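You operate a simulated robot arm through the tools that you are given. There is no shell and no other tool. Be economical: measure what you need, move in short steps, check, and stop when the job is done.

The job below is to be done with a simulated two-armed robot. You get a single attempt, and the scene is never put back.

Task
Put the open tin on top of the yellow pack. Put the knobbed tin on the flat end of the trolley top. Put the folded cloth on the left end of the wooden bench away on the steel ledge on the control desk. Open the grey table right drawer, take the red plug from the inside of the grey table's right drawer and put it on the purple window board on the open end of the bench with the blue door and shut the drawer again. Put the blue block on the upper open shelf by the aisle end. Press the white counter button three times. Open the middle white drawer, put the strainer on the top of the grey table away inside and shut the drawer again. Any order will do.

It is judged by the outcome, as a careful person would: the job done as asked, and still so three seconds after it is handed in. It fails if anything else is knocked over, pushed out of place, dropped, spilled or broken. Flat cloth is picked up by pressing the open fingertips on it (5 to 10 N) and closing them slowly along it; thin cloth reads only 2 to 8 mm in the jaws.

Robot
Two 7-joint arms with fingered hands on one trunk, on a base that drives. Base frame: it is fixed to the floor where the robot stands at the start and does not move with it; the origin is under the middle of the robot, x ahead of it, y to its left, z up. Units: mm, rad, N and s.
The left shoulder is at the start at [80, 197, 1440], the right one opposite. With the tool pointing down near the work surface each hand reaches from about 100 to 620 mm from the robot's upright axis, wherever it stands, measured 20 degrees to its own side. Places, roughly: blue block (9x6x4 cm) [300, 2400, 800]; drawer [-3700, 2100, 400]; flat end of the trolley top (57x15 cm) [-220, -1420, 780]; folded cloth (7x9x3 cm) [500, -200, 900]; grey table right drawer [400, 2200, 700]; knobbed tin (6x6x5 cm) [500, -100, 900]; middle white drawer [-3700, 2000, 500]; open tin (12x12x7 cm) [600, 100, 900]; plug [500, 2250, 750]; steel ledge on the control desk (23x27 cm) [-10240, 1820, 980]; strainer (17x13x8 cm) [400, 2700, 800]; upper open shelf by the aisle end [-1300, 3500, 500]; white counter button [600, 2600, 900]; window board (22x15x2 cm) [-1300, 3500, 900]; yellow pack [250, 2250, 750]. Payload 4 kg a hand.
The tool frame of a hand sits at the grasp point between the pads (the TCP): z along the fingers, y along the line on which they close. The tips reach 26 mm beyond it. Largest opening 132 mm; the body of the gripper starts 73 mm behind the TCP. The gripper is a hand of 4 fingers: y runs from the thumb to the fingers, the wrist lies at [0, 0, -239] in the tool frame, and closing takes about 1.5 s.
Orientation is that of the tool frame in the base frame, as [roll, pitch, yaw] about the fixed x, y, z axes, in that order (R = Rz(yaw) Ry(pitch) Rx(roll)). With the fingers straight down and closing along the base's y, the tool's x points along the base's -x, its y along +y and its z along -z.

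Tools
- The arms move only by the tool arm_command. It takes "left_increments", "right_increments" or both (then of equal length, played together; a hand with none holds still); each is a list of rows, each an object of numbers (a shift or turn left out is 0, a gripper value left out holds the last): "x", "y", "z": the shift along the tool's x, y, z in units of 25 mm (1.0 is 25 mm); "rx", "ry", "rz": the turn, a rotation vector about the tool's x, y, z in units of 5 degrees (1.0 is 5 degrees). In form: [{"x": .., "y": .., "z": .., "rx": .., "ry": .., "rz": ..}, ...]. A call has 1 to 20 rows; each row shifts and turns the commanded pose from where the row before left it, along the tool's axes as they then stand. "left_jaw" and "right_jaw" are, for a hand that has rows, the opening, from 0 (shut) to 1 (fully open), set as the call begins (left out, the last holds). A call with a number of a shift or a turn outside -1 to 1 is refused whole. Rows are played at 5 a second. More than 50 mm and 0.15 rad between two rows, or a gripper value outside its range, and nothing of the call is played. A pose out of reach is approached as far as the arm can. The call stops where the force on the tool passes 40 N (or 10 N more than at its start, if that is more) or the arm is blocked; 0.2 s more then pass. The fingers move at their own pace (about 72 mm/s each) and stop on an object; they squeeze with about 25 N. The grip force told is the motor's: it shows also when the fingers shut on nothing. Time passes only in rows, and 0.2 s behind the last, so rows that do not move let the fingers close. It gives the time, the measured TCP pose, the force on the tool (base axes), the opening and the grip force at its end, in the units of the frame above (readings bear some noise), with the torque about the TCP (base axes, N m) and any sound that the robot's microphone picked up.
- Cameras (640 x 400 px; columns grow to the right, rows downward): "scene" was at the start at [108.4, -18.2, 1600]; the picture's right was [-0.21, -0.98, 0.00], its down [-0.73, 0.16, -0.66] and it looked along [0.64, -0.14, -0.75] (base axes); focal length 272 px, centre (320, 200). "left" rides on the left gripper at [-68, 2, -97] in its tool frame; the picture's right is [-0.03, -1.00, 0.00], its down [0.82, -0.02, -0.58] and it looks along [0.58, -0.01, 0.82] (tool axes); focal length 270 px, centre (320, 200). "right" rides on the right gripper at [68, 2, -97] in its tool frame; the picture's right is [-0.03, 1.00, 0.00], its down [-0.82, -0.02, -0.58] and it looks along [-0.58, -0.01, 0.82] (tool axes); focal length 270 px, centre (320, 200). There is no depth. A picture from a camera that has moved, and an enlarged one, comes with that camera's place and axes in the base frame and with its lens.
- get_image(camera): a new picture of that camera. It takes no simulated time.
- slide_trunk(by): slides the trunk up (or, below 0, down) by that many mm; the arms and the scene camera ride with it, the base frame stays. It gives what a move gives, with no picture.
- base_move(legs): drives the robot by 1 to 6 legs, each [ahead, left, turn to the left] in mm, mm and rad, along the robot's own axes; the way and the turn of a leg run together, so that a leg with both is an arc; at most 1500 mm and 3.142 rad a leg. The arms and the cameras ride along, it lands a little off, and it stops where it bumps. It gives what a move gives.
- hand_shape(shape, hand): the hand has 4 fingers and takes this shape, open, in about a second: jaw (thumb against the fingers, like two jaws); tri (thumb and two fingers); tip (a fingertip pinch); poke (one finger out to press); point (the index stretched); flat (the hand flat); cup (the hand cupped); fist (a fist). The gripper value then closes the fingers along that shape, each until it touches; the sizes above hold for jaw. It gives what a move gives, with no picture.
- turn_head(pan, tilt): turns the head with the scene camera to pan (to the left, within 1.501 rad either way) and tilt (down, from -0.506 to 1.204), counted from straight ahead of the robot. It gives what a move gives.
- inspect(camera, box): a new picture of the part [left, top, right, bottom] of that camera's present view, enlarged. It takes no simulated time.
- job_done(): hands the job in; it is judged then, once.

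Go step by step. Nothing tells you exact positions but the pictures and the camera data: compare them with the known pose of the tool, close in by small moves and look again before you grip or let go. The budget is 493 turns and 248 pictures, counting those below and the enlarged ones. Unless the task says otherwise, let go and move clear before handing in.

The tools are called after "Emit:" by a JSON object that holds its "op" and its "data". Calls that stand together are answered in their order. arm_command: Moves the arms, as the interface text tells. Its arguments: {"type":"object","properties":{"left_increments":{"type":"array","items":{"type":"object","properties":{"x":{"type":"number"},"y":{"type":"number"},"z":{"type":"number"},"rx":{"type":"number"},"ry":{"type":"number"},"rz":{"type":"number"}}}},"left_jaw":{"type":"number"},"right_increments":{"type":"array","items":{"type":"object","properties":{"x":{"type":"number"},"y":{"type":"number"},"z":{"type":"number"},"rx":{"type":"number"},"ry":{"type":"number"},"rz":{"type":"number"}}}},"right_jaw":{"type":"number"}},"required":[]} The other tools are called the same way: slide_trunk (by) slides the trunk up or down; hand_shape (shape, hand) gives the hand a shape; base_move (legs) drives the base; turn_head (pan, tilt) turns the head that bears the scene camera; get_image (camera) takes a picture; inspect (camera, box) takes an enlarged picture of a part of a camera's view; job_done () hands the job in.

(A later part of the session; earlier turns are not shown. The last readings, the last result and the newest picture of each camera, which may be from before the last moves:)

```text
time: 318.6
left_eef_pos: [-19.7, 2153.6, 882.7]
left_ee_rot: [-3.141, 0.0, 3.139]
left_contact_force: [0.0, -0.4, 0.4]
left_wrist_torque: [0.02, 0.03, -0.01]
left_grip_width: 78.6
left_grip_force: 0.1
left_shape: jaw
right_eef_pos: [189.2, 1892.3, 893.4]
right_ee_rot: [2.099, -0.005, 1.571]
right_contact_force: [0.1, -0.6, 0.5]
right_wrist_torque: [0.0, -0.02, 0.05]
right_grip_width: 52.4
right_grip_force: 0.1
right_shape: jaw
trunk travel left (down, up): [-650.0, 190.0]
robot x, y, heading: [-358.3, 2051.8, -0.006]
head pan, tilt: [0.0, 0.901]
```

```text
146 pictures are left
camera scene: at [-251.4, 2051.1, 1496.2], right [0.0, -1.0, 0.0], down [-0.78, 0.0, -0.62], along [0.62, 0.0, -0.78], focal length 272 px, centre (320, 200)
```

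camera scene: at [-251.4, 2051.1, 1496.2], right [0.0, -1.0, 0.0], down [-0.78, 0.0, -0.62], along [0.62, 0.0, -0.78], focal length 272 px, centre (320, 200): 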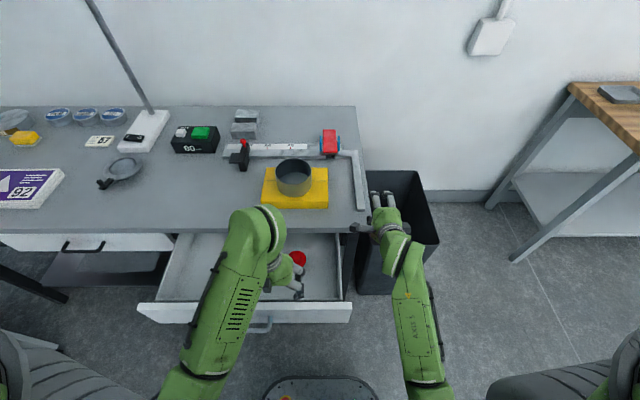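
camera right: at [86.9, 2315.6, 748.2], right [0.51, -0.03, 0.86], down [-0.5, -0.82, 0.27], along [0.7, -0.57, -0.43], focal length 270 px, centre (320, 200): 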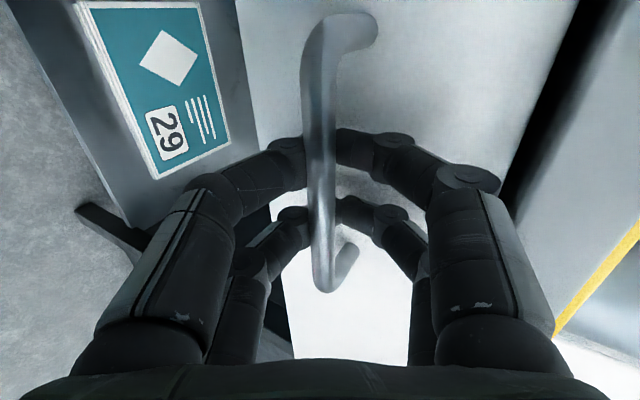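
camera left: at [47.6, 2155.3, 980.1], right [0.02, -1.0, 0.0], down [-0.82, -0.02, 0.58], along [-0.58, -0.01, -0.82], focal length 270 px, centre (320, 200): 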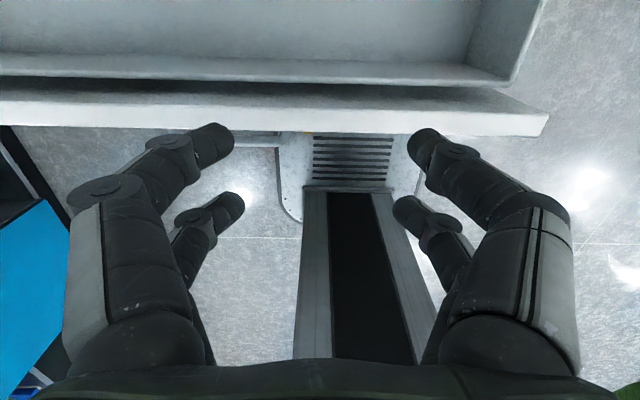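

The red plug is at about (140,2127). I move the left hand above it.

Emit:
{"op": "arm_command", "data": {"left_increments": [{"x": -1}, {"x": -1, "y": -0.2}, {"x": -1, "y": -0.2}, {"x": -1, "y": -0.2}, {"x": -1, "y": -0.2}, {"x": -0.8, "y": -0.2}, {}]}}

Emit:
{"op": "get_image", "data": {"camera": "left"}}

```text
time: 320.2
left_eef_pos: [122.7, 2128.7, 883.6]
left_ee_rot: [3.141, 0.0, 3.14]
left_contact_force: [-0.3, -0.1, -0.6]
left_wrist_torque: [0.0, 0.02, -0.01]
left_grip_width: 78.9
left_grip_force: 0.0
left_shape: jaw
right_eef_pos: [187.9, 1892.6, 893.1]
right_ee_rot: [2.099, -0.007, 1.573]
right_contact_force: [-0.2, 0.2, 0.6]
right_wrist_torque: [-0.02, -0.03, 0.02]
right_grip_width: 52.5
right_grip_force: 0.1
right_shape: jaw
trunk travel left (down, up): [-650.0, 190.0]
robot x, y, heading: [-358.5, 2052.4, -0.006]
head pan, tilt: [0.0, 0.901]
```

```text
145 pictures are left
camera left: at [192.7, 2131.1, 979.9], right [0.02, -1.0, 0.0], down [-0.82, -0.02, 0.58], along [-0.58, -0.01, -0.82], focal length 270 px, centre (320, 200)
```

left: 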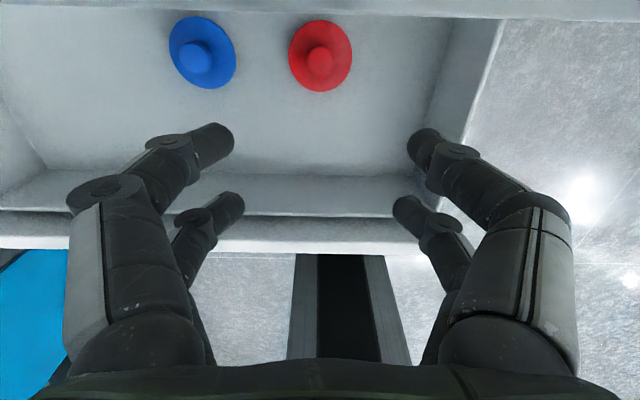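

The plug is close to the table edge, so more drawer travel gives the hand room. I use the closed left fingers inside the tray's front wall to pull it about 65 mm further.

Emit:
{"op": "arm_command", "data": {"left_increments": [{"x": 0.7, "y": 0.8}, {"x": 0.7, "y": 0.8}, {"x": 0.7, "y": 0.8}, {}, {}, {}], "left_jaw": 0}}

Emit:
{"op": "arm_command", "data": {"left_increments": [{"z": 1}, {"z": 1}, {"z": 1}, {"z": 1}, {"z": 1}, {}]}}

Emit:
{"op": "get_image", "data": {"camera": "left"}}

```text
time: 321.6
left_eef_pos: [72.3, 2188.5, 883.6]
left_ee_rot: [-3.141, 0.0, 3.139]
left_contact_force: [0.0, -0.2, 0.0]
left_wrist_torque: [0.03, -0.03, 0.0]
left_grip_width: 0.0
left_grip_force: 24.9
left_shape: jaw
right_eef_pos: [187.8, 1891.6, 894.4]
right_ee_rot: [2.097, -0.005, 1.571]
right_contact_force: [0.5, 0.0, 1.2]
right_wrist_torque: [0.02, -0.01, 0.01]
right_grip_width: 52.6
right_grip_force: 0.0
right_shape: jaw
trunk travel left (down, up): [-650.0, 190.0]
robot x, y, heading: [-359.3, 2051.4, 0.0]
head pan, tilt: [0.0, 0.901]
```

```text
time: 323.0
left_eef_pos: [72.3, 2188.8, 755.7]
left_ee_rot: [-3.141, 0.001, 3.14]
left_contact_force: [0.2, -0.1, -0.4]
left_wrist_torque: [-0.02, 0.0, 0.01]
left_grip_width: 0.4
left_grip_force: 25.1
left_shape: jaw
right_eef_pos: [187.9, 1892.3, 893.6]
right_ee_rot: [2.098, -0.005, 1.572]
right_contact_force: [-0.6, -0.2, 0.4]
right_wrist_torque: [0.02, 0.0, -0.01]
right_grip_width: 52.6
right_grip_force: 0.1
right_shape: jaw
trunk travel left (down, up): [-650.0, 190.0]
robot x, y, heading: [-358.9, 2057.1, -0.005]
head pan, tilt: [0.0, 0.901]
```

```text
144 pictures are left
camera left: at [141.3, 2190.4, 852.9], right [0.02, -1.0, 0.0], down [-0.82, -0.02, 0.58], along [-0.58, -0.01, -0.82], focal length 270 px, centre (320, 200)
```

left: 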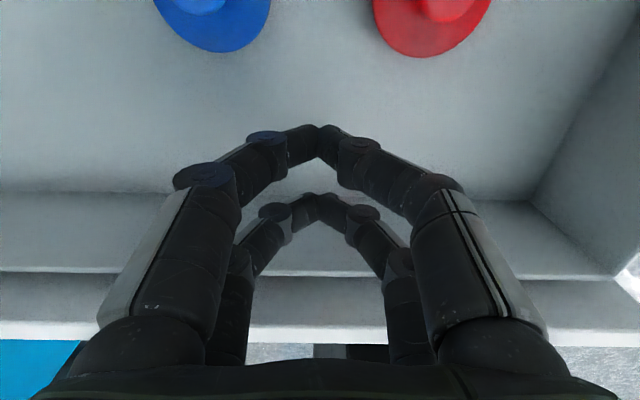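

Emit:
{"op": "arm_command", "data": {"left_increments": [{"x": 0.8}, {"x": 0.8}, {"x": 0.8}, {"x": 0.8}, {}]}}

Emit:
{"op": "get_image", "data": {"camera": "left"}}

```text
time: 324.2
left_eef_pos: [-7.3, 2187.3, 758.1]
left_ee_rot: [-3.14, -0.001, 3.139]
left_contact_force: [-0.8, 0.5, 0.1]
left_wrist_torque: [-0.02, 0.03, 0.01]
left_grip_width: 0.3
left_grip_force: 25.5
left_shape: jaw
right_eef_pos: [187.6, 1891.7, 892.2]
right_ee_rot: [2.097, -0.004, 1.573]
right_contact_force: [0.6, -0.7, 0.6]
right_wrist_torque: [-0.01, 0.01, 0.0]
right_grip_width: 52.3
right_grip_force: 0.1
right_shape: jaw
trunk travel left (down, up): [-650.0, 190.0]
robot x, y, heading: [-360.6, 2053.9, 0.0]
head pan, tilt: [0.0, 0.901]
```

```text
143 pictures are left
camera left: at [61.6, 2189.6, 853.7], right [0.02, -1.0, 0.0], down [-0.82, -0.02, 0.58], along [-0.58, -0.01, -0.82], focal length 270 px, centre (320, 200)
```

left: 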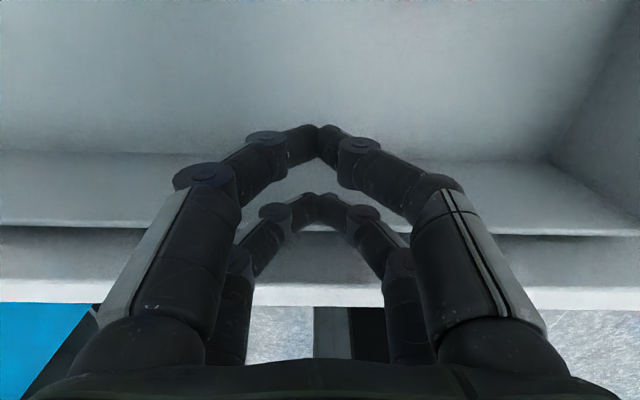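

The drawer has moved further out. I lift the hand and go above the red plug again.

Emit:
{"op": "arm_command", "data": {"left_increments": [{"z": -1, "x": -0.3}, {"z": -1}, {"z": -1}, {"z": -0.8}, {"x": -1, "y": -0.6}, {"x": -1, "y": -0.6}, {"x": -1, "y": -0.6}, {"x": -0.5, "y": -0.6}, {}], "left_jaw": 0}}

Emit:
{"op": "arm_command", "data": {"left_increments": [{}, {}, {}], "left_jaw": 0.7}}

Emit:
{"op": "get_image", "data": {"camera": "left"}}

```text
time: 326.2
left_eef_pos: [86.8, 2129.1, 852.7]
left_ee_rot: [-3.141, -0.001, 3.141]
left_contact_force: [0.2, 0.7, -0.3]
left_wrist_torque: [0.01, 0.02, 0.01]
left_grip_width: 0.1
left_grip_force: 25.3
left_shape: jaw
right_eef_pos: [188.5, 1891.8, 893.0]
right_ee_rot: [2.098, -0.005, 1.571]
right_contact_force: [0.7, -0.2, 0.4]
right_wrist_torque: [-0.01, -0.03, -0.01]
right_grip_width: 52.3
right_grip_force: 0.1
right_shape: jaw
trunk travel left (down, up): [-650.0, 190.0]
robot x, y, heading: [-356.9, 2054.3, -0.004]
head pan, tilt: [0.0, 0.901]
```

```text
time: 327.0
left_eef_pos: [86.7, 2128.1, 852.8]
left_ee_rot: [3.141, 0.0, 3.141]
left_contact_force: [-0.2, 0.2, 0.4]
left_wrist_torque: [-0.04, -0.01, 0.01]
left_grip_width: 92.1
left_grip_force: 0.0
left_shape: jaw
right_eef_pos: [188.2, 1892.8, 891.8]
right_ee_rot: [2.099, -0.005, 1.574]
right_contact_force: [0.3, 0.8, -1.3]
right_wrist_torque: [0.0, -0.01, 0.01]
right_grip_width: 52.6
right_grip_force: 0.0
right_shape: jaw
trunk travel left (down, up): [-650.0, 190.0]
robot x, y, heading: [-359.6, 2049.6, -0.003]
head pan, tilt: [0.0, 0.901]
```

```text
142 pictures are left
camera left: at [155.5, 2129.8, 949.6], right [0.02, -1.0, 0.0], down [-0.82, -0.02, 0.58], along [-0.58, -0.01, -0.82], focal length 270 px, centre (320, 200)
```

left: 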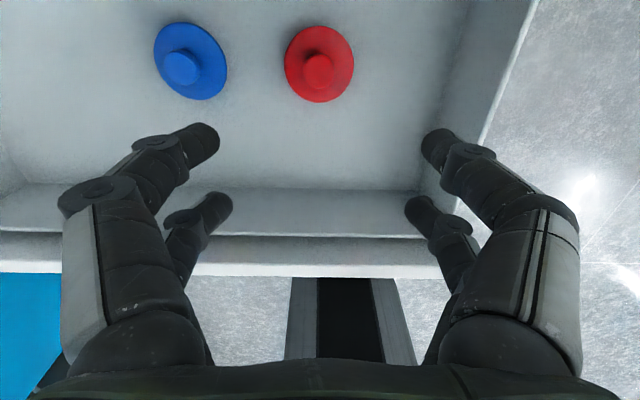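

The red plug is now at about (117,2130) with room to the table edge. I tilt 10° and descend toward its knob.

Emit:
{"op": "arm_command", "data": {"left_increments": [{"x": -0.6, "y": 0.08, "ry": -1}, {"x": -0.6, "ry": -1}, {"z": 0.985, "x": 0.174}, {"z": 0.985, "x": 0.174}, {"z": 0.985, "x": 0.174}, {"z": 0.985, "x": 0.174}, {}], "left_jaw": 0.5}}

Emit:
{"op": "get_image", "data": {"camera": "left"}}

```text
time: 328.6
left_eef_pos: [117.4, 2131.0, 755.5]
left_ee_rot: [-3.141, 0.175, 3.139]
left_contact_force: [0.6, 0.1, -0.4]
left_wrist_torque: [-0.01, -0.05, -0.03]
left_grip_width: 66.6
left_grip_force: 0.0
left_shape: jaw
right_eef_pos: [188.9, 1891.8, 893.1]
right_ee_rot: [2.098, -0.005, 1.572]
right_contact_force: [0.4, 0.6, -0.2]
right_wrist_torque: [0.0, -0.02, 0.01]
right_grip_width: 52.4
right_grip_force: 0.1
right_shape: jaw
trunk travel left (down, up): [-650.0, 190.0]
robot x, y, heading: [-359.4, 2050.4, -0.003]
head pan, tilt: [0.0, 0.901]
```

```text
141 pictures are left
camera left: at [168.2, 2133.8, 861.4], right [0.02, -1.0, 0.0], down [-0.9, -0.02, 0.43], along [-0.43, -0.01, -0.9], focal length 270 px, centre (320, 200)
```

left: 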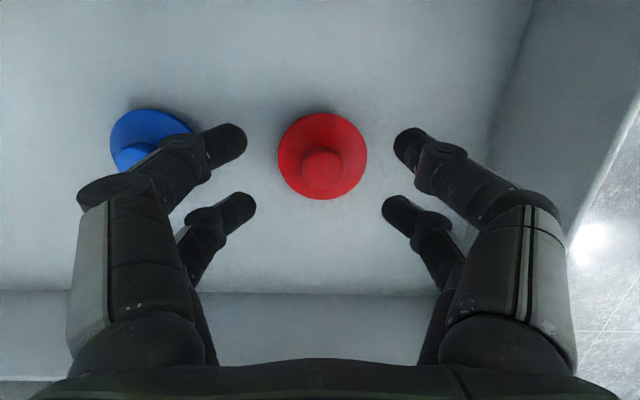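

Aligned with the knob. I lower further in steps.

Emit:
{"op": "arm_command", "data": {"left_increments": [{"z": 0.5, "x": 0.087}, {"z": 0.2, "x": 0.035}, {}], "left_jaw": 0.4}}

Emit:
{"op": "get_image", "data": {"camera": "left"}}

```text
time: 329.4
left_eef_pos: [117.1, 2130.5, 735.8]
left_ee_rot: [3.139, 0.174, 3.141]
left_contact_force: [0.2, 0.1, -0.3]
left_wrist_torque: [0.01, 0.03, -0.02]
left_grip_width: 53.5
left_grip_force: 0.0
left_shape: jaw
right_eef_pos: [187.3, 1892.1, 892.9]
right_ee_rot: [2.098, -0.005, 1.573]
right_contact_force: [0.2, 0.0, -0.5]
right_wrist_torque: [0.01, 0.0, 0.0]
right_grip_width: 52.3
right_grip_force: 0.0
right_shape: jaw
trunk travel left (down, up): [-650.0, 190.0]
robot x, y, heading: [-360.1, 2052.4, -0.007]
head pan, tilt: [0.0, 0.901]
```

```text
140 pictures are left
camera left: at [168.4, 2133.1, 843.4], right [0.02, -1.0, 0.0], down [-0.9, -0.02, 0.43], along [-0.43, -0.01, -0.9], focal length 270 px, centre (320, 200)
```

left: 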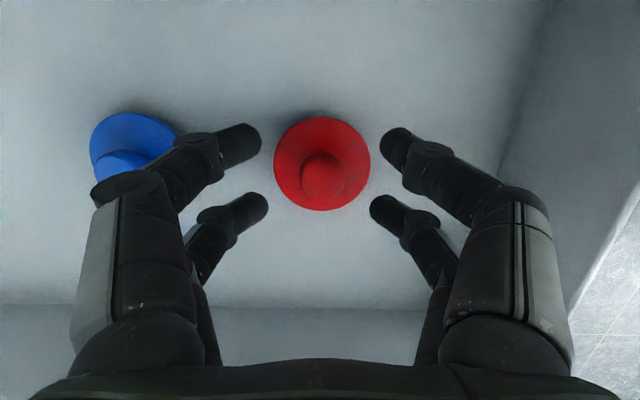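

Emit:
{"op": "arm_command", "data": {"left_increments": [{"z": 0.4, "x": 0.07}, {"z": 0.25, "x": 0.044}, {}]}}

Emit:
{"op": "arm_command", "data": {"left_increments": [{}, {}, {}, {}, {}], "left_jaw": 0}}

Emit:
{"op": "get_image", "data": {"camera": "left"}}

```text
time: 330.2
left_eef_pos: [117.2, 2129.3, 719.1]
left_ee_rot: [3.141, 0.174, 3.139]
left_contact_force: [0.5, 0.2, 0.0]
left_wrist_torque: [-0.04, -0.02, 0.02]
left_grip_width: 53.3
left_grip_force: 0.2
left_shape: jaw
right_eef_pos: [189.0, 1892.1, 894.2]
right_ee_rot: [2.098, -0.006, 1.573]
right_contact_force: [-0.1, 0.4, -0.8]
right_wrist_torque: [0.02, 0.0, 0.01]
right_grip_width: 52.4
right_grip_force: 0.2
right_shape: jaw
trunk travel left (down, up): [-650.0, 190.0]
robot x, y, heading: [-359.4, 2055.8, -0.005]
head pan, tilt: [0.0, 0.901]
```

```text
time: 331.4
left_eef_pos: [117.2, 2129.4, 721.9]
left_ee_rot: [3.141, 0.176, 3.138]
left_contact_force: [-1.1, 0.1, 3.9]
left_wrist_torque: [0.0, 0.1, -0.02]
left_grip_width: 0.0
left_grip_force: 25.0
left_shape: jaw
right_eef_pos: [187.1, 1891.6, 893.9]
right_ee_rot: [2.096, -0.006, 1.573]
right_contact_force: [-0.5, -0.4, 0.1]
right_wrist_torque: [-0.03, -0.05, -0.03]
right_grip_width: 52.5
right_grip_force: 0.0
right_shape: jaw
trunk travel left (down, up): [-650.0, 190.0]
robot x, y, heading: [-360.7, 2054.2, -0.001]
head pan, tilt: [0.0, 0.901]
```

```text
139 pictures are left
camera left: at [168.9, 2131.4, 827.9], right [0.02, -1.0, 0.0], down [-0.9, -0.02, 0.43], along [-0.43, -0.01, -0.9], focal length 270 px, centre (320, 200)
```

left: 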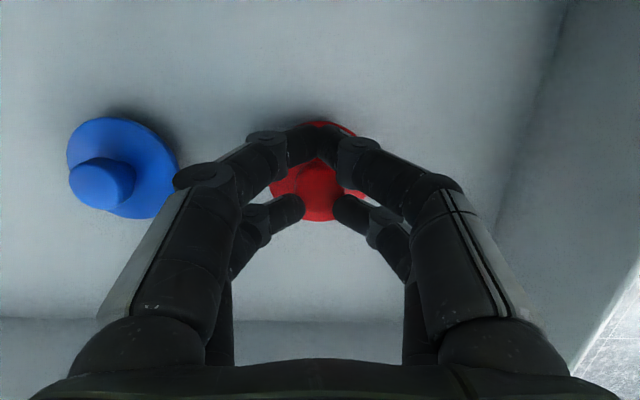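

The upper pair closed beyond the knob while the lower pair holds its sides. I test by lifting a little.

Emit:
{"op": "arm_command", "data": {"left_increments": [{"z": -0.5, "x": -0.087}, {"z": -0.985, "x": -0.174}, {}]}}

Emit:
{"op": "get_image", "data": {"camera": "left"}}

```text
time: 332.2
left_eef_pos: [117.0, 2129.4, 757.4]
left_ee_rot: [-3.141, 0.175, 3.141]
left_contact_force: [-0.4, 0.3, 0.3]
left_wrist_torque: [0.02, 0.03, -0.01]
left_grip_width: 0.0
left_grip_force: 25.3
left_shape: jaw
right_eef_pos: [187.6, 1891.2, 892.0]
right_ee_rot: [2.098, -0.005, 1.573]
right_contact_force: [-0.8, -0.6, 0.6]
right_wrist_torque: [0.01, 0.05, -0.02]
right_grip_width: 52.5
right_grip_force: 0.1
right_shape: jaw
trunk travel left (down, up): [-650.0, 190.0]
robot x, y, heading: [-361.7, 2056.2, 0.003]
head pan, tilt: [0.0, 0.901]
```

```text
138 pictures are left
camera left: at [169.0, 2131.4, 864.7], right [0.02, -1.0, 0.0], down [-0.9, -0.02, 0.43], along [-0.43, -0.01, -0.9], focal length 270 px, centre (320, 200)
```

left: 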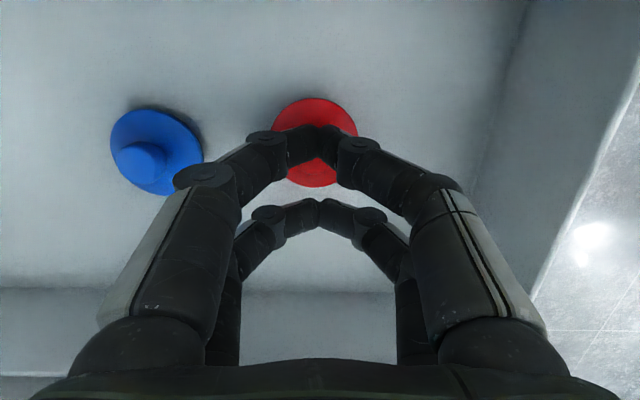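

It slipped out. I open and look where the plug is, then take it by its disc edge with the hand more upright.

Emit:
{"op": "arm_command", "data": {"left_increments": [{"ry": 1}, {}, {}, {}], "left_jaw": 0.7}}

Emit:
{"op": "get_image", "data": {"camera": "left"}}

```text
time: 333.2
left_eef_pos: [119.2, 2128.8, 757.4]
left_ee_rot: [-3.141, 0.089, 3.14]
left_contact_force: [0.0, -0.6, 0.2]
left_wrist_torque: [0.01, 0.01, -0.01]
left_grip_width: 92.4
left_grip_force: 0.1
left_shape: jaw
right_eef_pos: [189.1, 1891.2, 892.9]
right_ee_rot: [2.098, -0.006, 1.573]
right_contact_force: [-0.2, -0.5, -0.6]
right_wrist_torque: [-0.01, 0.0, 0.01]
right_grip_width: 52.4
right_grip_force: 0.1
right_shape: jaw
trunk travel left (down, up): [-650.0, 190.0]
robot x, y, heading: [-357.4, 2054.8, -0.0]
head pan, tilt: [0.0, 0.901]
```

```text
137 pictures are left
camera left: at [178.2, 2131.6, 859.8], right [0.02, -1.0, 0.0], down [-0.86, -0.02, 0.5], along [-0.5, -0.01, -0.86], focal length 270 px, centre (320, 200)
```

left: 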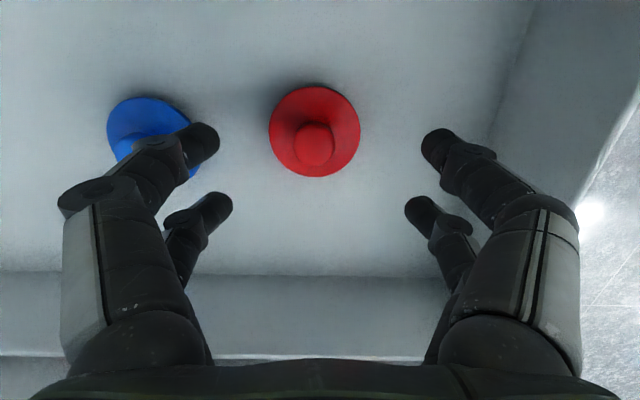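

The red disc is at (128,2133), about 60 mm wide. I centre on it, descend to the drawer floor level and close.

Emit:
{"op": "arm_command", "data": {"left_increments": [{"x": -0.48, "y": 0.16}, {"z": 0.996, "x": 0.087}, {"z": 0.7, "x": 0.06}, {}], "left_jaw": 0.65}}

Emit:
{"op": "get_image", "data": {"camera": "left"}}

```text
time: 334.2
left_eef_pos: [128.7, 2134.5, 716.4]
left_ee_rot: [3.141, 0.087, 3.139]
left_contact_force: [0.0, -0.2, -0.9]
left_wrist_torque: [-0.01, 0.0, -0.01]
left_grip_width: 86.0
left_grip_force: 0.1
left_shape: jaw
right_eef_pos: [188.0, 1891.8, 893.6]
right_ee_rot: [2.098, -0.005, 1.571]
right_contact_force: [-0.4, 0.2, -0.2]
right_wrist_torque: [0.06, -0.01, -0.02]
right_grip_width: 52.2
right_grip_force: 0.1
right_shape: jaw
trunk travel left (down, up): [-650.0, 190.0]
robot x, y, heading: [-359.4, 2053.6, -0.005]
head pan, tilt: [0.0, 0.901]
```

```text
136 pictures are left
camera left: at [188.9, 2136.2, 818.5], right [0.02, -1.0, 0.0], down [-0.86, -0.02, 0.5], along [-0.5, -0.01, -0.86], focal length 270 px, centre (320, 200)
```

left: 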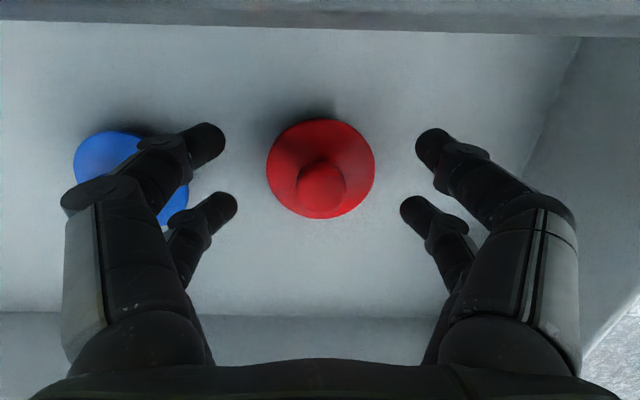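

Emit:
{"op": "arm_command", "data": {"left_increments": [{}, {"z": 0.28, "x": 0.024}, {}], "left_jaw": 0.56}}

Emit:
{"op": "arm_command", "data": {"left_increments": [{}, {}, {}, {}, {}], "left_jaw": 0.1}}

Emit:
{"op": "get_image", "data": {"camera": "left"}}

```text
time: 335.0
left_eef_pos: [129.1, 2134.6, 709.3]
left_ee_rot: [3.14, 0.087, 3.139]
left_contact_force: [-0.5, 0.1, 0.2]
left_wrist_torque: [0.02, 0.01, 0.0]
left_grip_width: 74.6
left_grip_force: 0.1
left_shape: jaw
right_eef_pos: [189.3, 1891.2, 893.2]
right_ee_rot: [2.098, -0.006, 1.574]
right_contact_force: [0.1, -0.9, -0.6]
right_wrist_torque: [-0.02, -0.02, 0.03]
right_grip_width: 52.3
right_grip_force: 0.1
right_shape: jaw
trunk travel left (down, up): [-650.0, 190.0]
robot x, y, heading: [-362.1, 2052.2, -0.004]
head pan, tilt: [0.0, 0.901]
```

```text
time: 336.2
left_eef_pos: [129.6, 2133.9, 709.6]
left_ee_rot: [-3.141, 0.087, 3.141]
left_contact_force: [0.0, 0.3, 0.9]
left_wrist_torque: [0.01, 0.03, -0.01]
left_grip_width: 14.3
left_grip_force: 0.1
left_shape: jaw
right_eef_pos: [189.1, 1891.8, 894.1]
right_ee_rot: [2.1, -0.004, 1.572]
right_contact_force: [0.5, -0.4, 0.0]
right_wrist_torque: [0.01, 0.01, 0.0]
right_grip_width: 52.6
right_grip_force: 0.1
right_shape: jaw
trunk travel left (down, up): [-650.0, 190.0]
robot x, y, heading: [-359.4, 2053.4, -0.007]
head pan, tilt: [0.0, 0.901]
```

```text
135 pictures are left
camera left: at [189.2, 2136.6, 812.0], right [0.02, -1.0, 0.0], down [-0.86, -0.02, 0.5], along [-0.5, -0.01, -0.86], focal length 270 px, centre (320, 200)
```

left: 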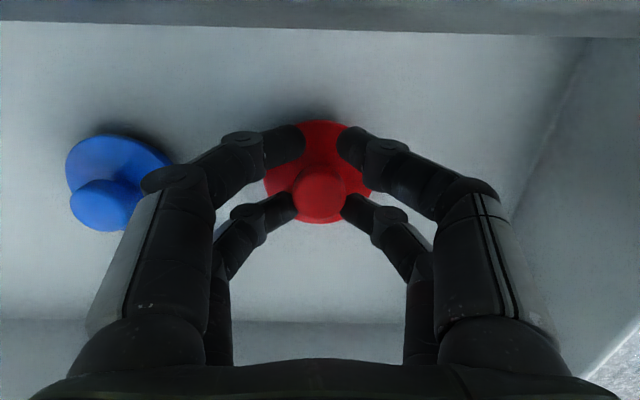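

The fingers are above the disc around the knob. I open slightly, shift 9 mm forward so the lower pair flanks the knob squarely, lower a bit and close.

Emit:
{"op": "arm_command", "data": {"left_increments": [{}, {"x": -0.36}, {"z": 0.2, "x": 0.017}, {}], "left_jaw": 0.35}}

Emit:
{"op": "get_image", "data": {"camera": "left"}}

```text
time: 337.2
left_eef_pos: [137.5, 2134.4, 705.7]
left_ee_rot: [3.14, 0.089, 3.14]
left_contact_force: [1.2, 0.3, -0.3]
left_wrist_torque: [-0.04, 0.03, -0.02]
left_grip_width: 45.5
left_grip_force: 0.1
left_shape: jaw
right_eef_pos: [187.6, 1892.0, 894.1]
right_ee_rot: [2.098, -0.005, 1.571]
right_contact_force: [-0.1, 0.3, -0.1]
right_wrist_torque: [0.04, -0.01, 0.03]
right_grip_width: 52.7
right_grip_force: 0.0
right_shape: jaw
trunk travel left (down, up): [-650.0, 190.0]
robot x, y, heading: [-358.5, 2049.6, -0.004]
head pan, tilt: [0.0, 0.901]
```

```text
134 pictures are left
camera left: at [198.0, 2136.3, 807.4], right [0.02, -1.0, 0.0], down [-0.86, -0.02, 0.5], along [-0.5, -0.01, -0.86], focal length 270 px, centre (320, 200)
```

left: 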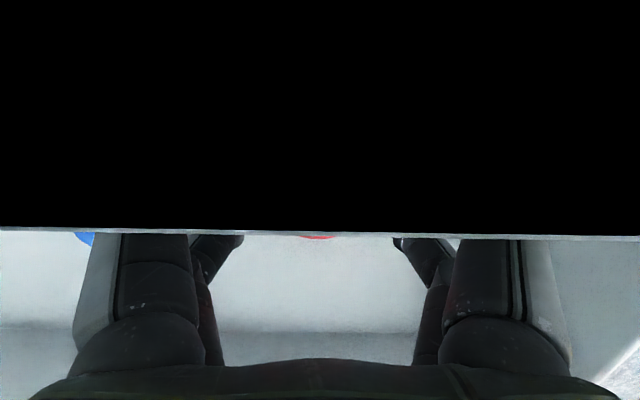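

The camera is hidden by the table edge here (no contact). I close and lift to check.

Emit:
{"op": "arm_command", "data": {"left_increments": [{}, {}, {}, {}, {}], "left_jaw": 0}}

Emit:
{"op": "arm_command", "data": {"left_increments": [{"z": -0.5, "x": -0.044}, {"z": -0.996, "x": -0.087}, {"z": -0.996, "x": -0.087}, {}]}}

Emit:
{"op": "get_image", "data": {"camera": "left"}}

```text
time: 338.4
left_eef_pos: [139.2, 2133.7, 705.1]
left_ee_rot: [3.141, 0.087, 3.14]
left_contact_force: [0.1, -0.3, -0.5]
left_wrist_torque: [0.01, -0.02, -0.03]
left_grip_width: 0.0
left_grip_force: 25.1
left_shape: jaw
right_eef_pos: [189.7, 1892.4, 894.0]
right_ee_rot: [2.097, -0.004, 1.571]
right_contact_force: [-0.4, -0.3, -0.2]
right_wrist_torque: [0.02, 0.01, -0.03]
right_grip_width: 52.3
right_grip_force: 0.1
right_shape: jaw
trunk travel left (down, up): [-650.0, 190.0]
robot x, y, heading: [-361.9, 2054.2, -0.008]
head pan, tilt: [0.0, 0.901]
```

```text
time: 339.4
left_eef_pos: [139.1, 2132.6, 769.0]
left_ee_rot: [-3.141, 0.086, 3.141]
left_contact_force: [-0.7, -0.3, -0.8]
left_wrist_torque: [-0.05, 0.01, -0.02]
left_grip_width: 0.3
left_grip_force: 24.8
left_shape: jaw
right_eef_pos: [189.2, 1892.4, 893.6]
right_ee_rot: [2.098, -0.005, 1.574]
right_contact_force: [-0.3, 0.1, 1.1]
right_wrist_torque: [0.0, -0.04, -0.02]
right_grip_width: 52.2
right_grip_force: 0.0
right_shape: jaw
trunk travel left (down, up): [-650.0, 190.0]
robot x, y, heading: [-354.8, 2053.1, -0.005]
head pan, tilt: [0.0, 0.901]
```

```text
133 pictures are left
camera left: at [199.0, 2135.3, 870.7], right [0.02, -1.0, 0.0], down [-0.86, -0.02, 0.5], along [-0.5, -0.01, -0.86], focal length 270 px, centre (320, 200)
```

left: 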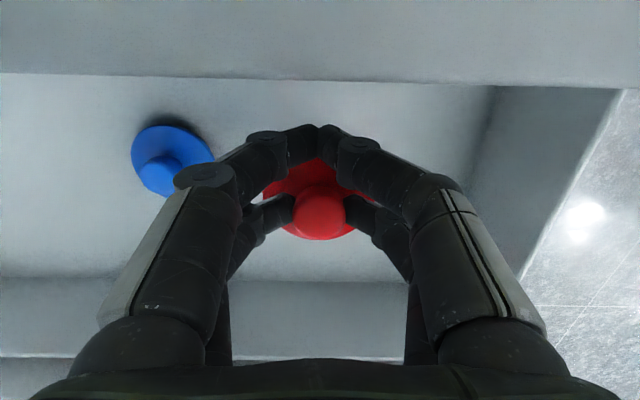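

The red plug is lifted, held by its knob. I raise it above the table level.

Emit:
{"op": "arm_command", "data": {"left_increments": [{"z": -0.9, "x": -0.08}, {"z": -0.9, "x": -0.08}, {"z": -0.9, "x": -0.08}, {"z": -0.9, "x": -0.08}, {"z": -0.9, "x": -0.08}, {}]}}

Emit:
{"op": "get_image", "data": {"camera": "left"}}

```text
time: 340.8
left_eef_pos: [137.9, 2132.9, 880.3]
left_ee_rot: [3.141, 0.084, 3.14]
left_contact_force: [1.2, 0.0, 0.0]
left_wrist_torque: [0.0, -0.01, 0.06]
left_grip_width: 0.0
left_grip_force: 25.2
left_shape: jaw
right_eef_pos: [187.5, 1890.7, 892.5]
right_ee_rot: [2.098, -0.005, 1.573]
right_contact_force: [0.0, 0.0, 0.1]
right_wrist_torque: [0.02, -0.01, 0.01]
right_grip_width: 52.2
right_grip_force: 0.0
right_shape: jaw
trunk travel left (down, up): [-650.0, 190.0]
robot x, y, heading: [-361.6, 2053.3, -0.005]
head pan, tilt: [0.0, 0.901]
```

```text
132 pictures are left
camera left: at [198.7, 2135.7, 982.7], right [0.02, -1.0, 0.0], down [-0.86, -0.02, 0.51], along [-0.5, -0.01, -0.86], focal length 270 px, centre (320, 200)
```

left: 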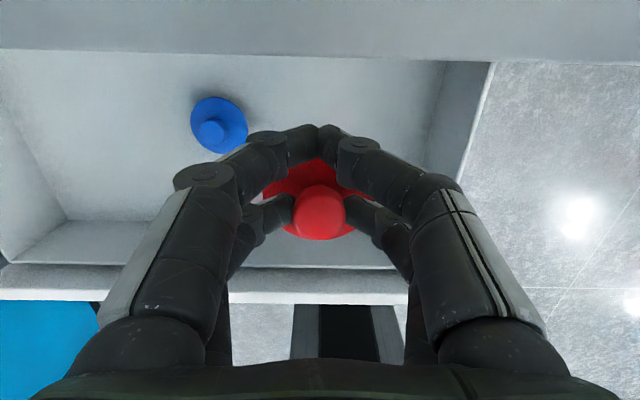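

Now I close the drawer with the right hand: back off, shift so the right hand faces the panel centre, close its fingers and lower it.

Emit:
{"op": "base_move", "data": {"legs": [[-360, 0, 0], [0, 358, 0.005]]}}

Emit:
{"op": "arm_command", "data": {"right_increments": [{"y": -0.954, "z": 0.548}, {"y": -0.954, "z": 0.548}, {"y": -0.954, "z": 0.548}, {"y": -0.954, "z": 0.548}, {"y": -0.954, "z": 0.548}, {}], "right_jaw": 0}}

Emit:
{"op": "turn_head", "data": {"pan": -0.2, "tilt": 0.8}}

Emit:
{"op": "get_image", "data": {"camera": "scene"}}

Emit:
{"op": "get_image", "data": {"camera": "right"}}

```text
time: 345.0
left_eef_pos: [-220.8, 2488.2, 880.6]
left_ee_rot: [3.14, 0.087, -3.13]
left_contact_force: [-1.0, 0.0, 0.1]
left_wrist_torque: [0.02, -0.02, 0.04]
left_grip_width: 0.0
left_grip_force: 24.7
left_shape: jaw
right_eef_pos: [-168.9, 2247.0, 893.0]
right_ee_rot: [2.098, -0.007, 1.586]
right_contact_force: [0.5, -0.2, 0.2]
right_wrist_torque: [0.0, 0.03, 0.0]
right_grip_width: 52.3
right_grip_force: 0.0
right_shape: jaw
trunk travel left (down, up): [-650.0, 190.0]
robot x, y, heading: [-720.4, 2398.3, 0.012]
head pan, tilt: [0.0, 0.901]
```

```text
time: 346.4
left_eef_pos: [-222.8, 2487.4, 880.2]
left_ee_rot: [3.139, 0.087, -3.13]
left_contact_force: [0.2, -0.5, -0.4]
left_wrist_torque: [-0.01, -0.02, -0.01]
left_grip_width: 0.0
left_grip_force: 24.5
left_shape: jaw
right_eef_pos: [-161.4, 2224.8, 791.7]
right_ee_rot: [2.108, 0.005, 1.586]
right_contact_force: [0.4, -0.1, 0.4]
right_wrist_torque: [-0.02, -0.02, 0.03]
right_grip_width: 0.1
right_grip_force: 24.9
right_shape: jaw
right hand out of reach, approached as far as the arm can: row 2, 3, 4, 5
trunk travel left (down, up): [-650.0, 190.0]
robot x, y, heading: [-719.7, 2403.3, 0.008]
head pan, tilt: [0.0, 0.901]
```

```text
time: 347.1
left_eef_pos: [-220.3, 2487.6, 880.7]
left_ee_rot: [-3.141, 0.087, -3.131]
left_contact_force: [0.3, 0.2, 0.2]
left_wrist_torque: [0.01, 0.0, 0.01]
left_grip_width: 0.0
left_grip_force: 25.1
left_shape: jaw
right_eef_pos: [-162.4, 2226.7, 791.5]
right_ee_rot: [2.111, 0.006, 1.585]
right_contact_force: [-0.2, 0.1, -0.3]
right_wrist_torque: [-0.03, 0.02, 0.02]
right_grip_width: 0.1
right_grip_force: 24.8
right_shape: jaw
trunk travel left (down, up): [-650.0, 190.0]
robot x, y, heading: [-715.1, 2406.7, 0.009]
head pan, tilt: [-0.201, 0.799]
```

```text
131 pictures are left
camera scene: at [-606.8, 2386.1, 1504.1], right [-0.19, -0.98, 0.0], down [-0.7, 0.14, -0.7], along [0.68, -0.13, -0.72], focal length 272 px, centre (320, 200)
```

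scene: 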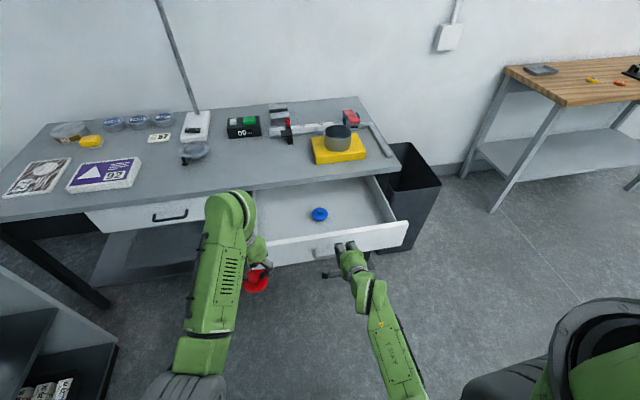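

```text
130 pictures are left
camera right: at [-244.1, 2292.8, 842.6], right [0.51, -0.01, 0.86], down [-0.49, -0.82, 0.28], along [0.7, -0.57, -0.43], focal length 270 px, centre (320, 200)
```

right: 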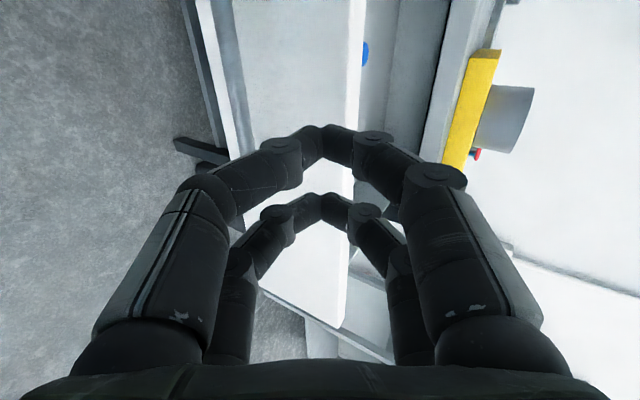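

The arm reached its lower limit, so I lower the trunk 45 mm and then push by driving forward.

Emit:
{"op": "slide_trunk", "data": {"by": -48}}

Emit:
{"op": "base_move", "data": {"legs": [[150, 0, -0.008]]}}

Emit:
{"op": "get_image", "data": {"camera": "scene"}}

```text
time: 348.0
left_eef_pos: [-219.0, 2487.4, 832.8]
left_ee_rot: [-3.142, 0.086, -3.131]
left_contact_force: [-0.3, 0.1, -0.2]
left_wrist_torque: [0.02, -0.03, 0.01]
left_grip_width: 0.0
left_grip_force: 25.6
left_shape: jaw
right_eef_pos: [-162.1, 2225.7, 743.4]
right_ee_rot: [2.11, 0.006, 1.584]
right_contact_force: [-0.8, -0.5, -0.7]
right_wrist_torque: [-0.02, 0.02, -0.06]
right_grip_width: 0.0
right_grip_force: 24.9
right_shape: jaw
trunk travel left (down, up): [-602.0, 238.0]
robot x, y, heading: [-717.0, 2398.9, 0.008]
head pan, tilt: [-0.201, 0.799]
```

```text
time: 349.4
left_eef_pos: [-72.6, 2485.3, 834.3]
left_ee_rot: [-3.141, 0.088, -3.141]
left_contact_force: [0.4, -0.3, -1.0]
left_wrist_torque: [0.02, -0.02, 0.0]
left_grip_width: 0.0
left_grip_force: 24.9
left_shape: jaw
right_eef_pos: [-17.6, 2220.8, 745.5]
right_ee_rot: [2.11, 0.006, 1.574]
right_contact_force: [-0.7, 0.2, 0.2]
right_wrist_torque: [0.01, 0.01, -0.01]
right_grip_width: 0.0
right_grip_force: 25.0
right_shape: jaw
trunk travel left (down, up): [-602.0, 238.0]
robot x, y, heading: [-568.5, 2403.3, -0.003]
head pan, tilt: [-0.201, 0.799]
```

```text
129 pictures are left
camera scene: at [-460.3, 2385.8, 1456.4], right [-0.2, -0.98, 0.0], down [-0.7, 0.14, -0.7], along [0.68, -0.14, -0.72], focal length 272 px, centre (320, 200)
```

scene: 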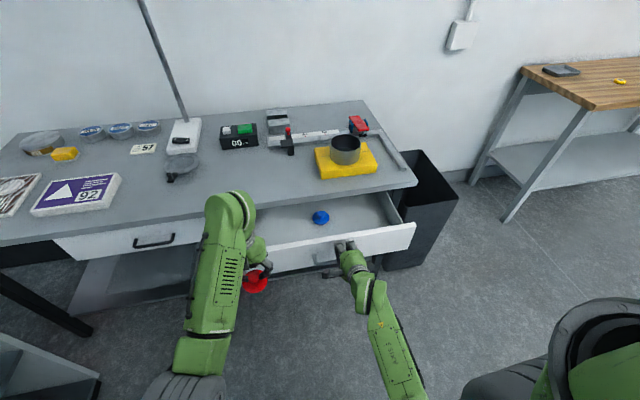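

The drawer is moving in. I continue.

Emit:
{"op": "base_move", "data": {"legs": [[160, 0, 0.0]]}}

Emit:
{"op": "get_image", "data": {"camera": "scene"}}

```text
time: 350.8
left_eef_pos: [89.7, 2483.7, 832.7]
left_ee_rot: [3.141, 0.089, 3.141]
left_contact_force: [0.4, 0.0, -0.1]
left_wrist_torque: [0.04, -0.01, 0.0]
left_grip_width: 0.0
left_grip_force: 24.5
left_shape: jaw
right_eef_pos: [144.9, 2220.1, 745.1]
right_ee_rot: [2.109, 0.006, 1.573]
right_contact_force: [0.1, -0.8, -0.1]
right_wrist_torque: [0.04, 0.03, -0.02]
right_grip_width: 0.1
right_grip_force: 24.8
right_shape: jaw
trunk travel left (down, up): [-602.0, 238.0]
robot x, y, heading: [-402.9, 2401.2, -0.001]
head pan, tilt: [-0.201, 0.799]
```

```text
128 pictures are left
camera scene: at [-298.5, 2385.4, 1456.4], right [-0.2, -0.98, 0.0], down [-0.7, 0.14, -0.7], along [0.68, -0.14, -0.72], focal length 272 px, centre (320, 200)
```

scene: 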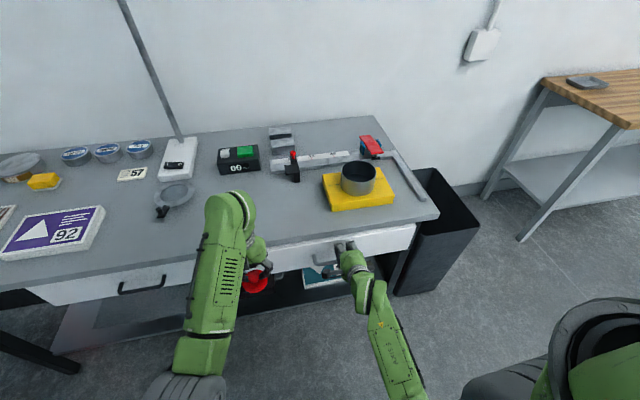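

Emit:
{"op": "base_move", "data": {"legs": [[25, 0, 0.0]]}}

Emit:
{"op": "inspect", "data": {"camera": "scene", "box": [240, 200, 440, 310]}}

```text
time: 351.6
left_eef_pos: [113.1, 2483.4, 835.1]
left_ee_rot: [-3.14, 0.09, 3.14]
left_contact_force: [-1.1, -0.7, 0.2]
left_wrist_torque: [0.0, -0.05, 0.0]
left_grip_width: 0.0
left_grip_force: 25.0
left_shape: jaw
right_eef_pos: [169.0, 2220.4, 745.5]
right_ee_rot: [2.107, 0.004, 1.574]
right_contact_force: [0.2, -0.5, -1.5]
right_wrist_torque: [0.02, 0.02, 0.02]
right_grip_width: 0.2
right_grip_force: 25.2
right_shape: jaw
trunk travel left (down, up): [-602.0, 238.0]
robot x, y, heading: [-382.4, 2402.7, -0.006]
head pan, tilt: [-0.201, 0.799]
```

```text
3.20 times, centred on (340, 255) of scene
camera zoom: at [-276.7, 2385.4, 1456.7], right [-0.2, -0.98, 0.0], down [-0.7, 0.14, -0.7], along [0.69, -0.14, -0.71], focal length 870 px, centre (256, 24)
```

zoom: 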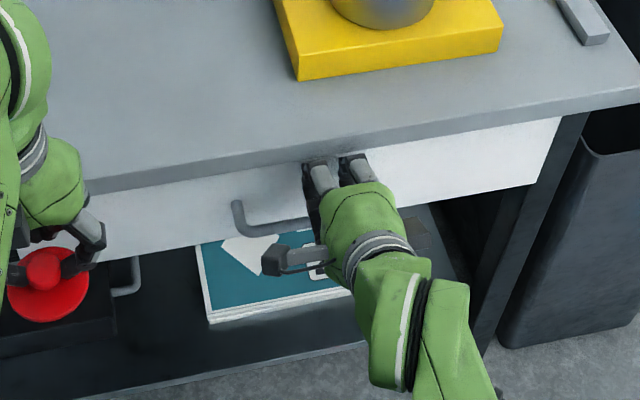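

Emit:
{"op": "arm_command", "data": {"right_increments": [{"z": 0.35, "y": 0.2}, {"z": 0.35, "y": 0.2}, {}]}}

```text
time: 352.2
left_eef_pos: [114.0, 2483.7, 832.4]
left_ee_rot: [3.141, 0.087, 3.138]
left_contact_force: [0.5, 0.4, -0.5]
left_wrist_torque: [-0.01, 0.03, -0.01]
left_grip_width: 0.0
left_grip_force: 24.5
left_shape: jaw
right_eef_pos: [179.0, 2218.0, 735.3]
right_ee_rot: [2.128, 0.006, 1.572]
right_contact_force: [-37.7, 0.6, 15.1]
right_wrist_torque: [-0.08, -0.17, 0.09]
right_grip_width: 0.0
right_grip_force: 24.8
right_shape: jaw
trunk travel left (down, up): [-602.0, 238.0]
robot x, y, heading: [-384.8, 2403.1, -0.008]
head pan, tilt: [-0.201, 0.799]
stopped in row 2 (right hand): the force on the tool passed its limit at 49 N (the readings are from after the stop); the commanded pose is now the measured one
```

The drawer is fully home (stopped by 40+ N). I back off and verify.

Emit:
{"op": "base_move", "data": {"legs": [[-250, 0, 0.005]]}}

Emit:
{"op": "inspect", "data": {"camera": "scene", "box": [120, 60, 460, 280]}}

```text
time: 354.0
left_eef_pos: [-138.7, 2484.7, 832.5]
left_ee_rot: [-3.14, 0.085, 3.14]
left_contact_force: [0.7, 0.0, -0.2]
left_wrist_torque: [0.0, 0.0, 0.02]
left_grip_width: 0.3
left_grip_force: 24.8
left_shape: jaw
right_eef_pos: [-71.6, 2222.4, 736.1]
right_ee_rot: [2.129, 0.004, 1.573]
right_contact_force: [0.1, 0.0, 0.1]
right_wrist_torque: [-0.02, 0.0, -0.01]
right_grip_width: 0.1
right_grip_force: 25.4
right_shape: jaw
trunk travel left (down, up): [-602.0, 238.0]
robot x, y, heading: [-638.4, 2400.9, -0.001]
head pan, tilt: [-0.201, 0.799]
```

```text
1.82 times, centred on (290, 170) of scene
camera zoom: at [-525.4, 2385.9, 1456.0], right [-0.2, -0.98, 0.0], down [-0.7, 0.14, -0.7], along [0.68, -0.14, -0.72], focal length 494 px, centre (374, 254)
```

zoom: 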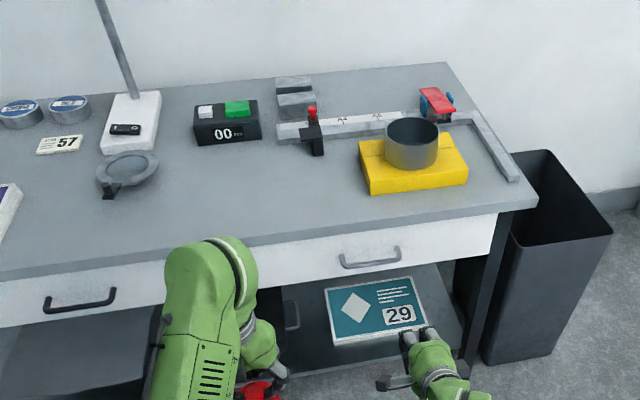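

The drawer is shut and everything stands in place. I raise the trunk to the nominal height and lift the right hand out of the way, then go to the blue-door bench with the plug.

Emit:
{"op": "slide_trunk", "data": {"by": 148}}

Emit:
{"op": "arm_command", "data": {"right_increments": [{"y": 0.87, "z": -0.5}, {"y": 0.87, "z": -0.5}, {"y": 0.87, "z": -0.5}, {"y": 0.87, "z": -0.5}, {"y": 0.87, "z": -0.5}, {"y": 0.87, "z": -0.5}, {"y": 0.87, "z": -0.5}, {"y": -0.4, "z": -0.7}, {"y": -0.4, "z": -0.7}, {"y": -0.4, "z": -0.7}, {}]}}

Emit:
{"op": "base_move", "data": {"legs": [[-50, 0, 0], [0, 0, 1.571], [0, 530, 0], [280, 0, 0]]}}

Emit:
{"op": "turn_head", "data": {"pan": 0.1, "tilt": 0.6}}

Emit:
{"op": "get_image", "data": {"camera": "scene"}}

```text
time: 355.8
left_eef_pos: [-139.8, 2484.2, 980.8]
left_ee_rot: [3.141, 0.085, 3.138]
left_contact_force: [0.0, 0.2, 0.8]
left_wrist_torque: [0.0, -0.01, 0.0]
left_grip_width: 0.0
left_grip_force: 25.5
left_shape: jaw
right_eef_pos: [-70.4, 2221.2, 883.5]
right_ee_rot: [2.128, 0.007, 1.576]
right_contact_force: [-0.6, 0.1, 0.5]
right_wrist_torque: [0.0, 0.02, -0.01]
right_grip_width: 0.0
right_grip_force: 25.2
right_shape: jaw
trunk travel left (down, up): [-750.0, 90.0]
robot x, y, heading: [-635.7, 2401.8, 0.001]
head pan, tilt: [-0.201, 0.799]
```

```text
time: 358.2
left_eef_pos: [-139.6, 2484.5, 980.9]
left_ee_rot: [-3.14, 0.086, 3.138]
left_contact_force: [0.5, -0.6, -0.7]
left_wrist_torque: [0.04, 0.03, -0.03]
left_grip_width: 0.0
left_grip_force: 25.9
left_shape: jaw
right_eef_pos: [-125.2, 2223.7, 1062.0]
right_ee_rot: [2.127, 0.005, 1.575]
right_contact_force: [-0.3, -0.1, -0.2]
right_wrist_torque: [0.01, -0.03, 0.02]
right_grip_width: 0.0
right_grip_force: 24.7
right_shape: jaw
trunk travel left (down, up): [-750.0, 90.0]
robot x, y, heading: [-635.0, 2401.1, 0.001]
head pan, tilt: [-0.201, 0.799]
```

```text
time: 367.1
left_eef_pos: [-1280.1, 3193.1, 981.8]
left_ee_rot: [-3.141, 0.09, -1.599]
left_contact_force: [0.1, -0.8, -0.6]
left_wrist_torque: [0.01, -0.03, -0.03]
left_grip_width: 0.0
left_grip_force: 25.1
left_shape: jaw
right_eef_pos: [-1018.1, 3200.1, 1061.4]
right_ee_rot: [2.125, 0.005, 3.119]
right_contact_force: [0.0, -0.1, 1.7]
right_wrist_torque: [0.02, 0.01, -0.01]
right_grip_width: 0.0
right_grip_force: 24.4
right_shape: jaw
trunk travel left (down, up): [-750.0, 90.0]
robot x, y, heading: [-1208.6, 2697.0, 1.543]
head pan, tilt: [-0.201, 0.799]
```

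```text
time: 367.9
left_eef_pos: [-1281.3, 3195.6, 980.7]
left_ee_rot: [-3.141, 0.085, -1.597]
left_contact_force: [1.3, -0.7, 0.0]
left_wrist_torque: [0.01, 0.01, -0.01]
left_grip_width: 0.0
left_grip_force: 24.2
left_shape: jaw
right_eef_pos: [-1016.9, 3204.4, 1061.2]
right_ee_rot: [2.127, 0.006, 3.12]
right_contact_force: [0.2, 0.4, 0.9]
right_wrist_torque: [-0.02, 0.0, 0.0]
right_grip_width: 0.2
right_grip_force: 25.2
right_shape: jaw
trunk travel left (down, up): [-750.0, 90.0]
robot x, y, heading: [-1213.8, 2696.5, 1.541]
head pan, tilt: [0.099, 0.6]
```

```text
125 pictures are left
camera scene: at [-1215.5, 2813.1, 1620.9], right [1.0, 0.07, 0.0], down [0.04, -0.56, -0.82], along [-0.06, 0.82, -0.57], focal length 272 px, centre (320, 200)
```

scene: 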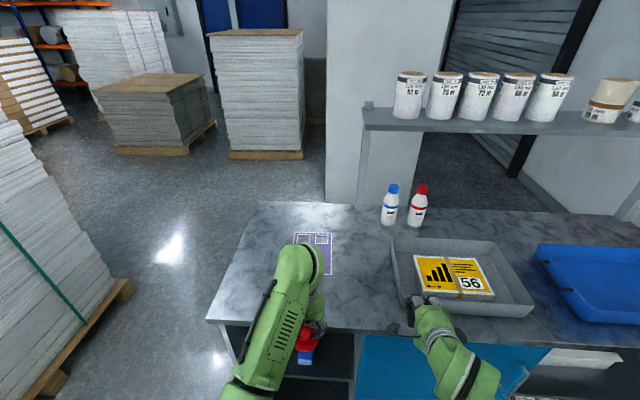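

The purple board is at about (-1283,3495). I straighten, drive 200 mm closer and look with the left wrist camera.

Emit:
{"op": "base_move", "data": {"legs": [[0, 0, 0.03], [200, -12, 0]]}}

Emit:
{"op": "arm_command", "data": {"left_increments": [{"x": -0.996, "z": 0.087}, {"x": -0.996, "z": 0.087}, {"x": -0.6, "z": 0.05}, {}]}}

Emit:
{"op": "get_image", "data": {"camera": "left"}}

Emit:
{"op": "get_image", "data": {"camera": "scene"}}

```text
time: 369.9
left_eef_pos: [-1283.3, 3391.8, 982.5]
left_ee_rot: [-3.142, 0.09, -1.571]
left_contact_force: [-0.1, -0.3, 0.7]
left_wrist_torque: [0.01, 0.0, -0.03]
left_grip_width: 0.0
left_grip_force: 24.8
left_shape: jaw
right_eef_pos: [-1020.3, 3407.4, 1063.5]
right_ee_rot: [2.124, 0.005, -3.137]
right_contact_force: [-0.2, -0.7, 0.2]
right_wrist_torque: [-0.02, -0.01, 0.03]
right_grip_width: 0.0
right_grip_force: 24.5
right_shape: jaw
trunk travel left (down, up): [-750.0, 90.0]
robot x, y, heading: [-1197.5, 2898.7, 1.57]
head pan, tilt: [0.099, 0.6]
```

```text
time: 370.9
left_eef_pos: [-1281.8, 3461.6, 981.1]
left_ee_rot: [3.141, 0.085, -1.569]
left_contact_force: [-0.3, 0.2, -0.7]
left_wrist_torque: [0.03, -0.01, 0.02]
left_grip_width: 0.3
left_grip_force: 24.8
left_shape: jaw
right_eef_pos: [-1019.6, 3410.5, 1060.7]
right_ee_rot: [2.13, 0.006, -3.137]
right_contact_force: [-0.3, 0.2, 0.3]
right_wrist_torque: [-0.03, 0.01, -0.01]
right_grip_width: 0.0
right_grip_force: 25.3
right_shape: jaw
trunk travel left (down, up): [-750.0, 90.0]
robot x, y, heading: [-1197.9, 2895.2, 1.564]
head pan, tilt: [0.099, 0.6]
```

```text
124 pictures are left
camera left: at [-1283.5, 3521.4, 1083.0], right [1.0, 0.03, 0.0], down [0.02, -0.86, 0.51], along [0.01, -0.51, -0.86], focal length 270 px, centre (320, 200)
```

left: 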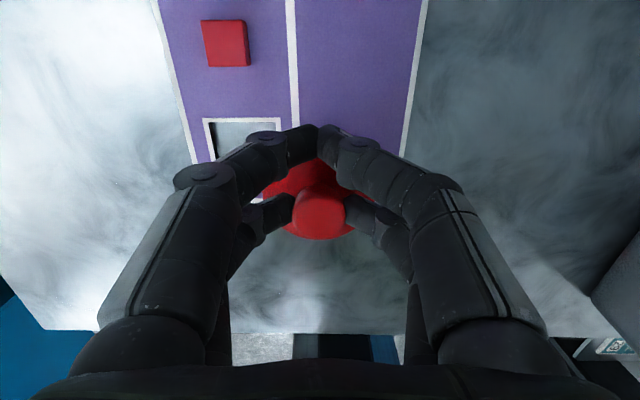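

```text
123 pictures are left
camera scene: at [-1207.3, 3014.6, 1621.0], right [0.99, 0.1, 0.0], down [0.06, -0.56, -0.82], along [-0.08, 0.82, -0.57], focal length 272 px, centre (320, 200)
```

scene: 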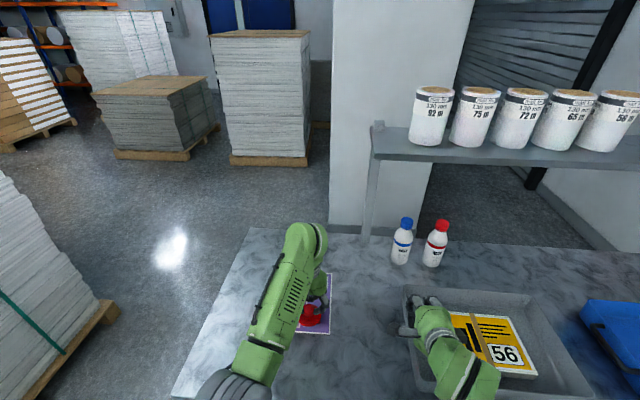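

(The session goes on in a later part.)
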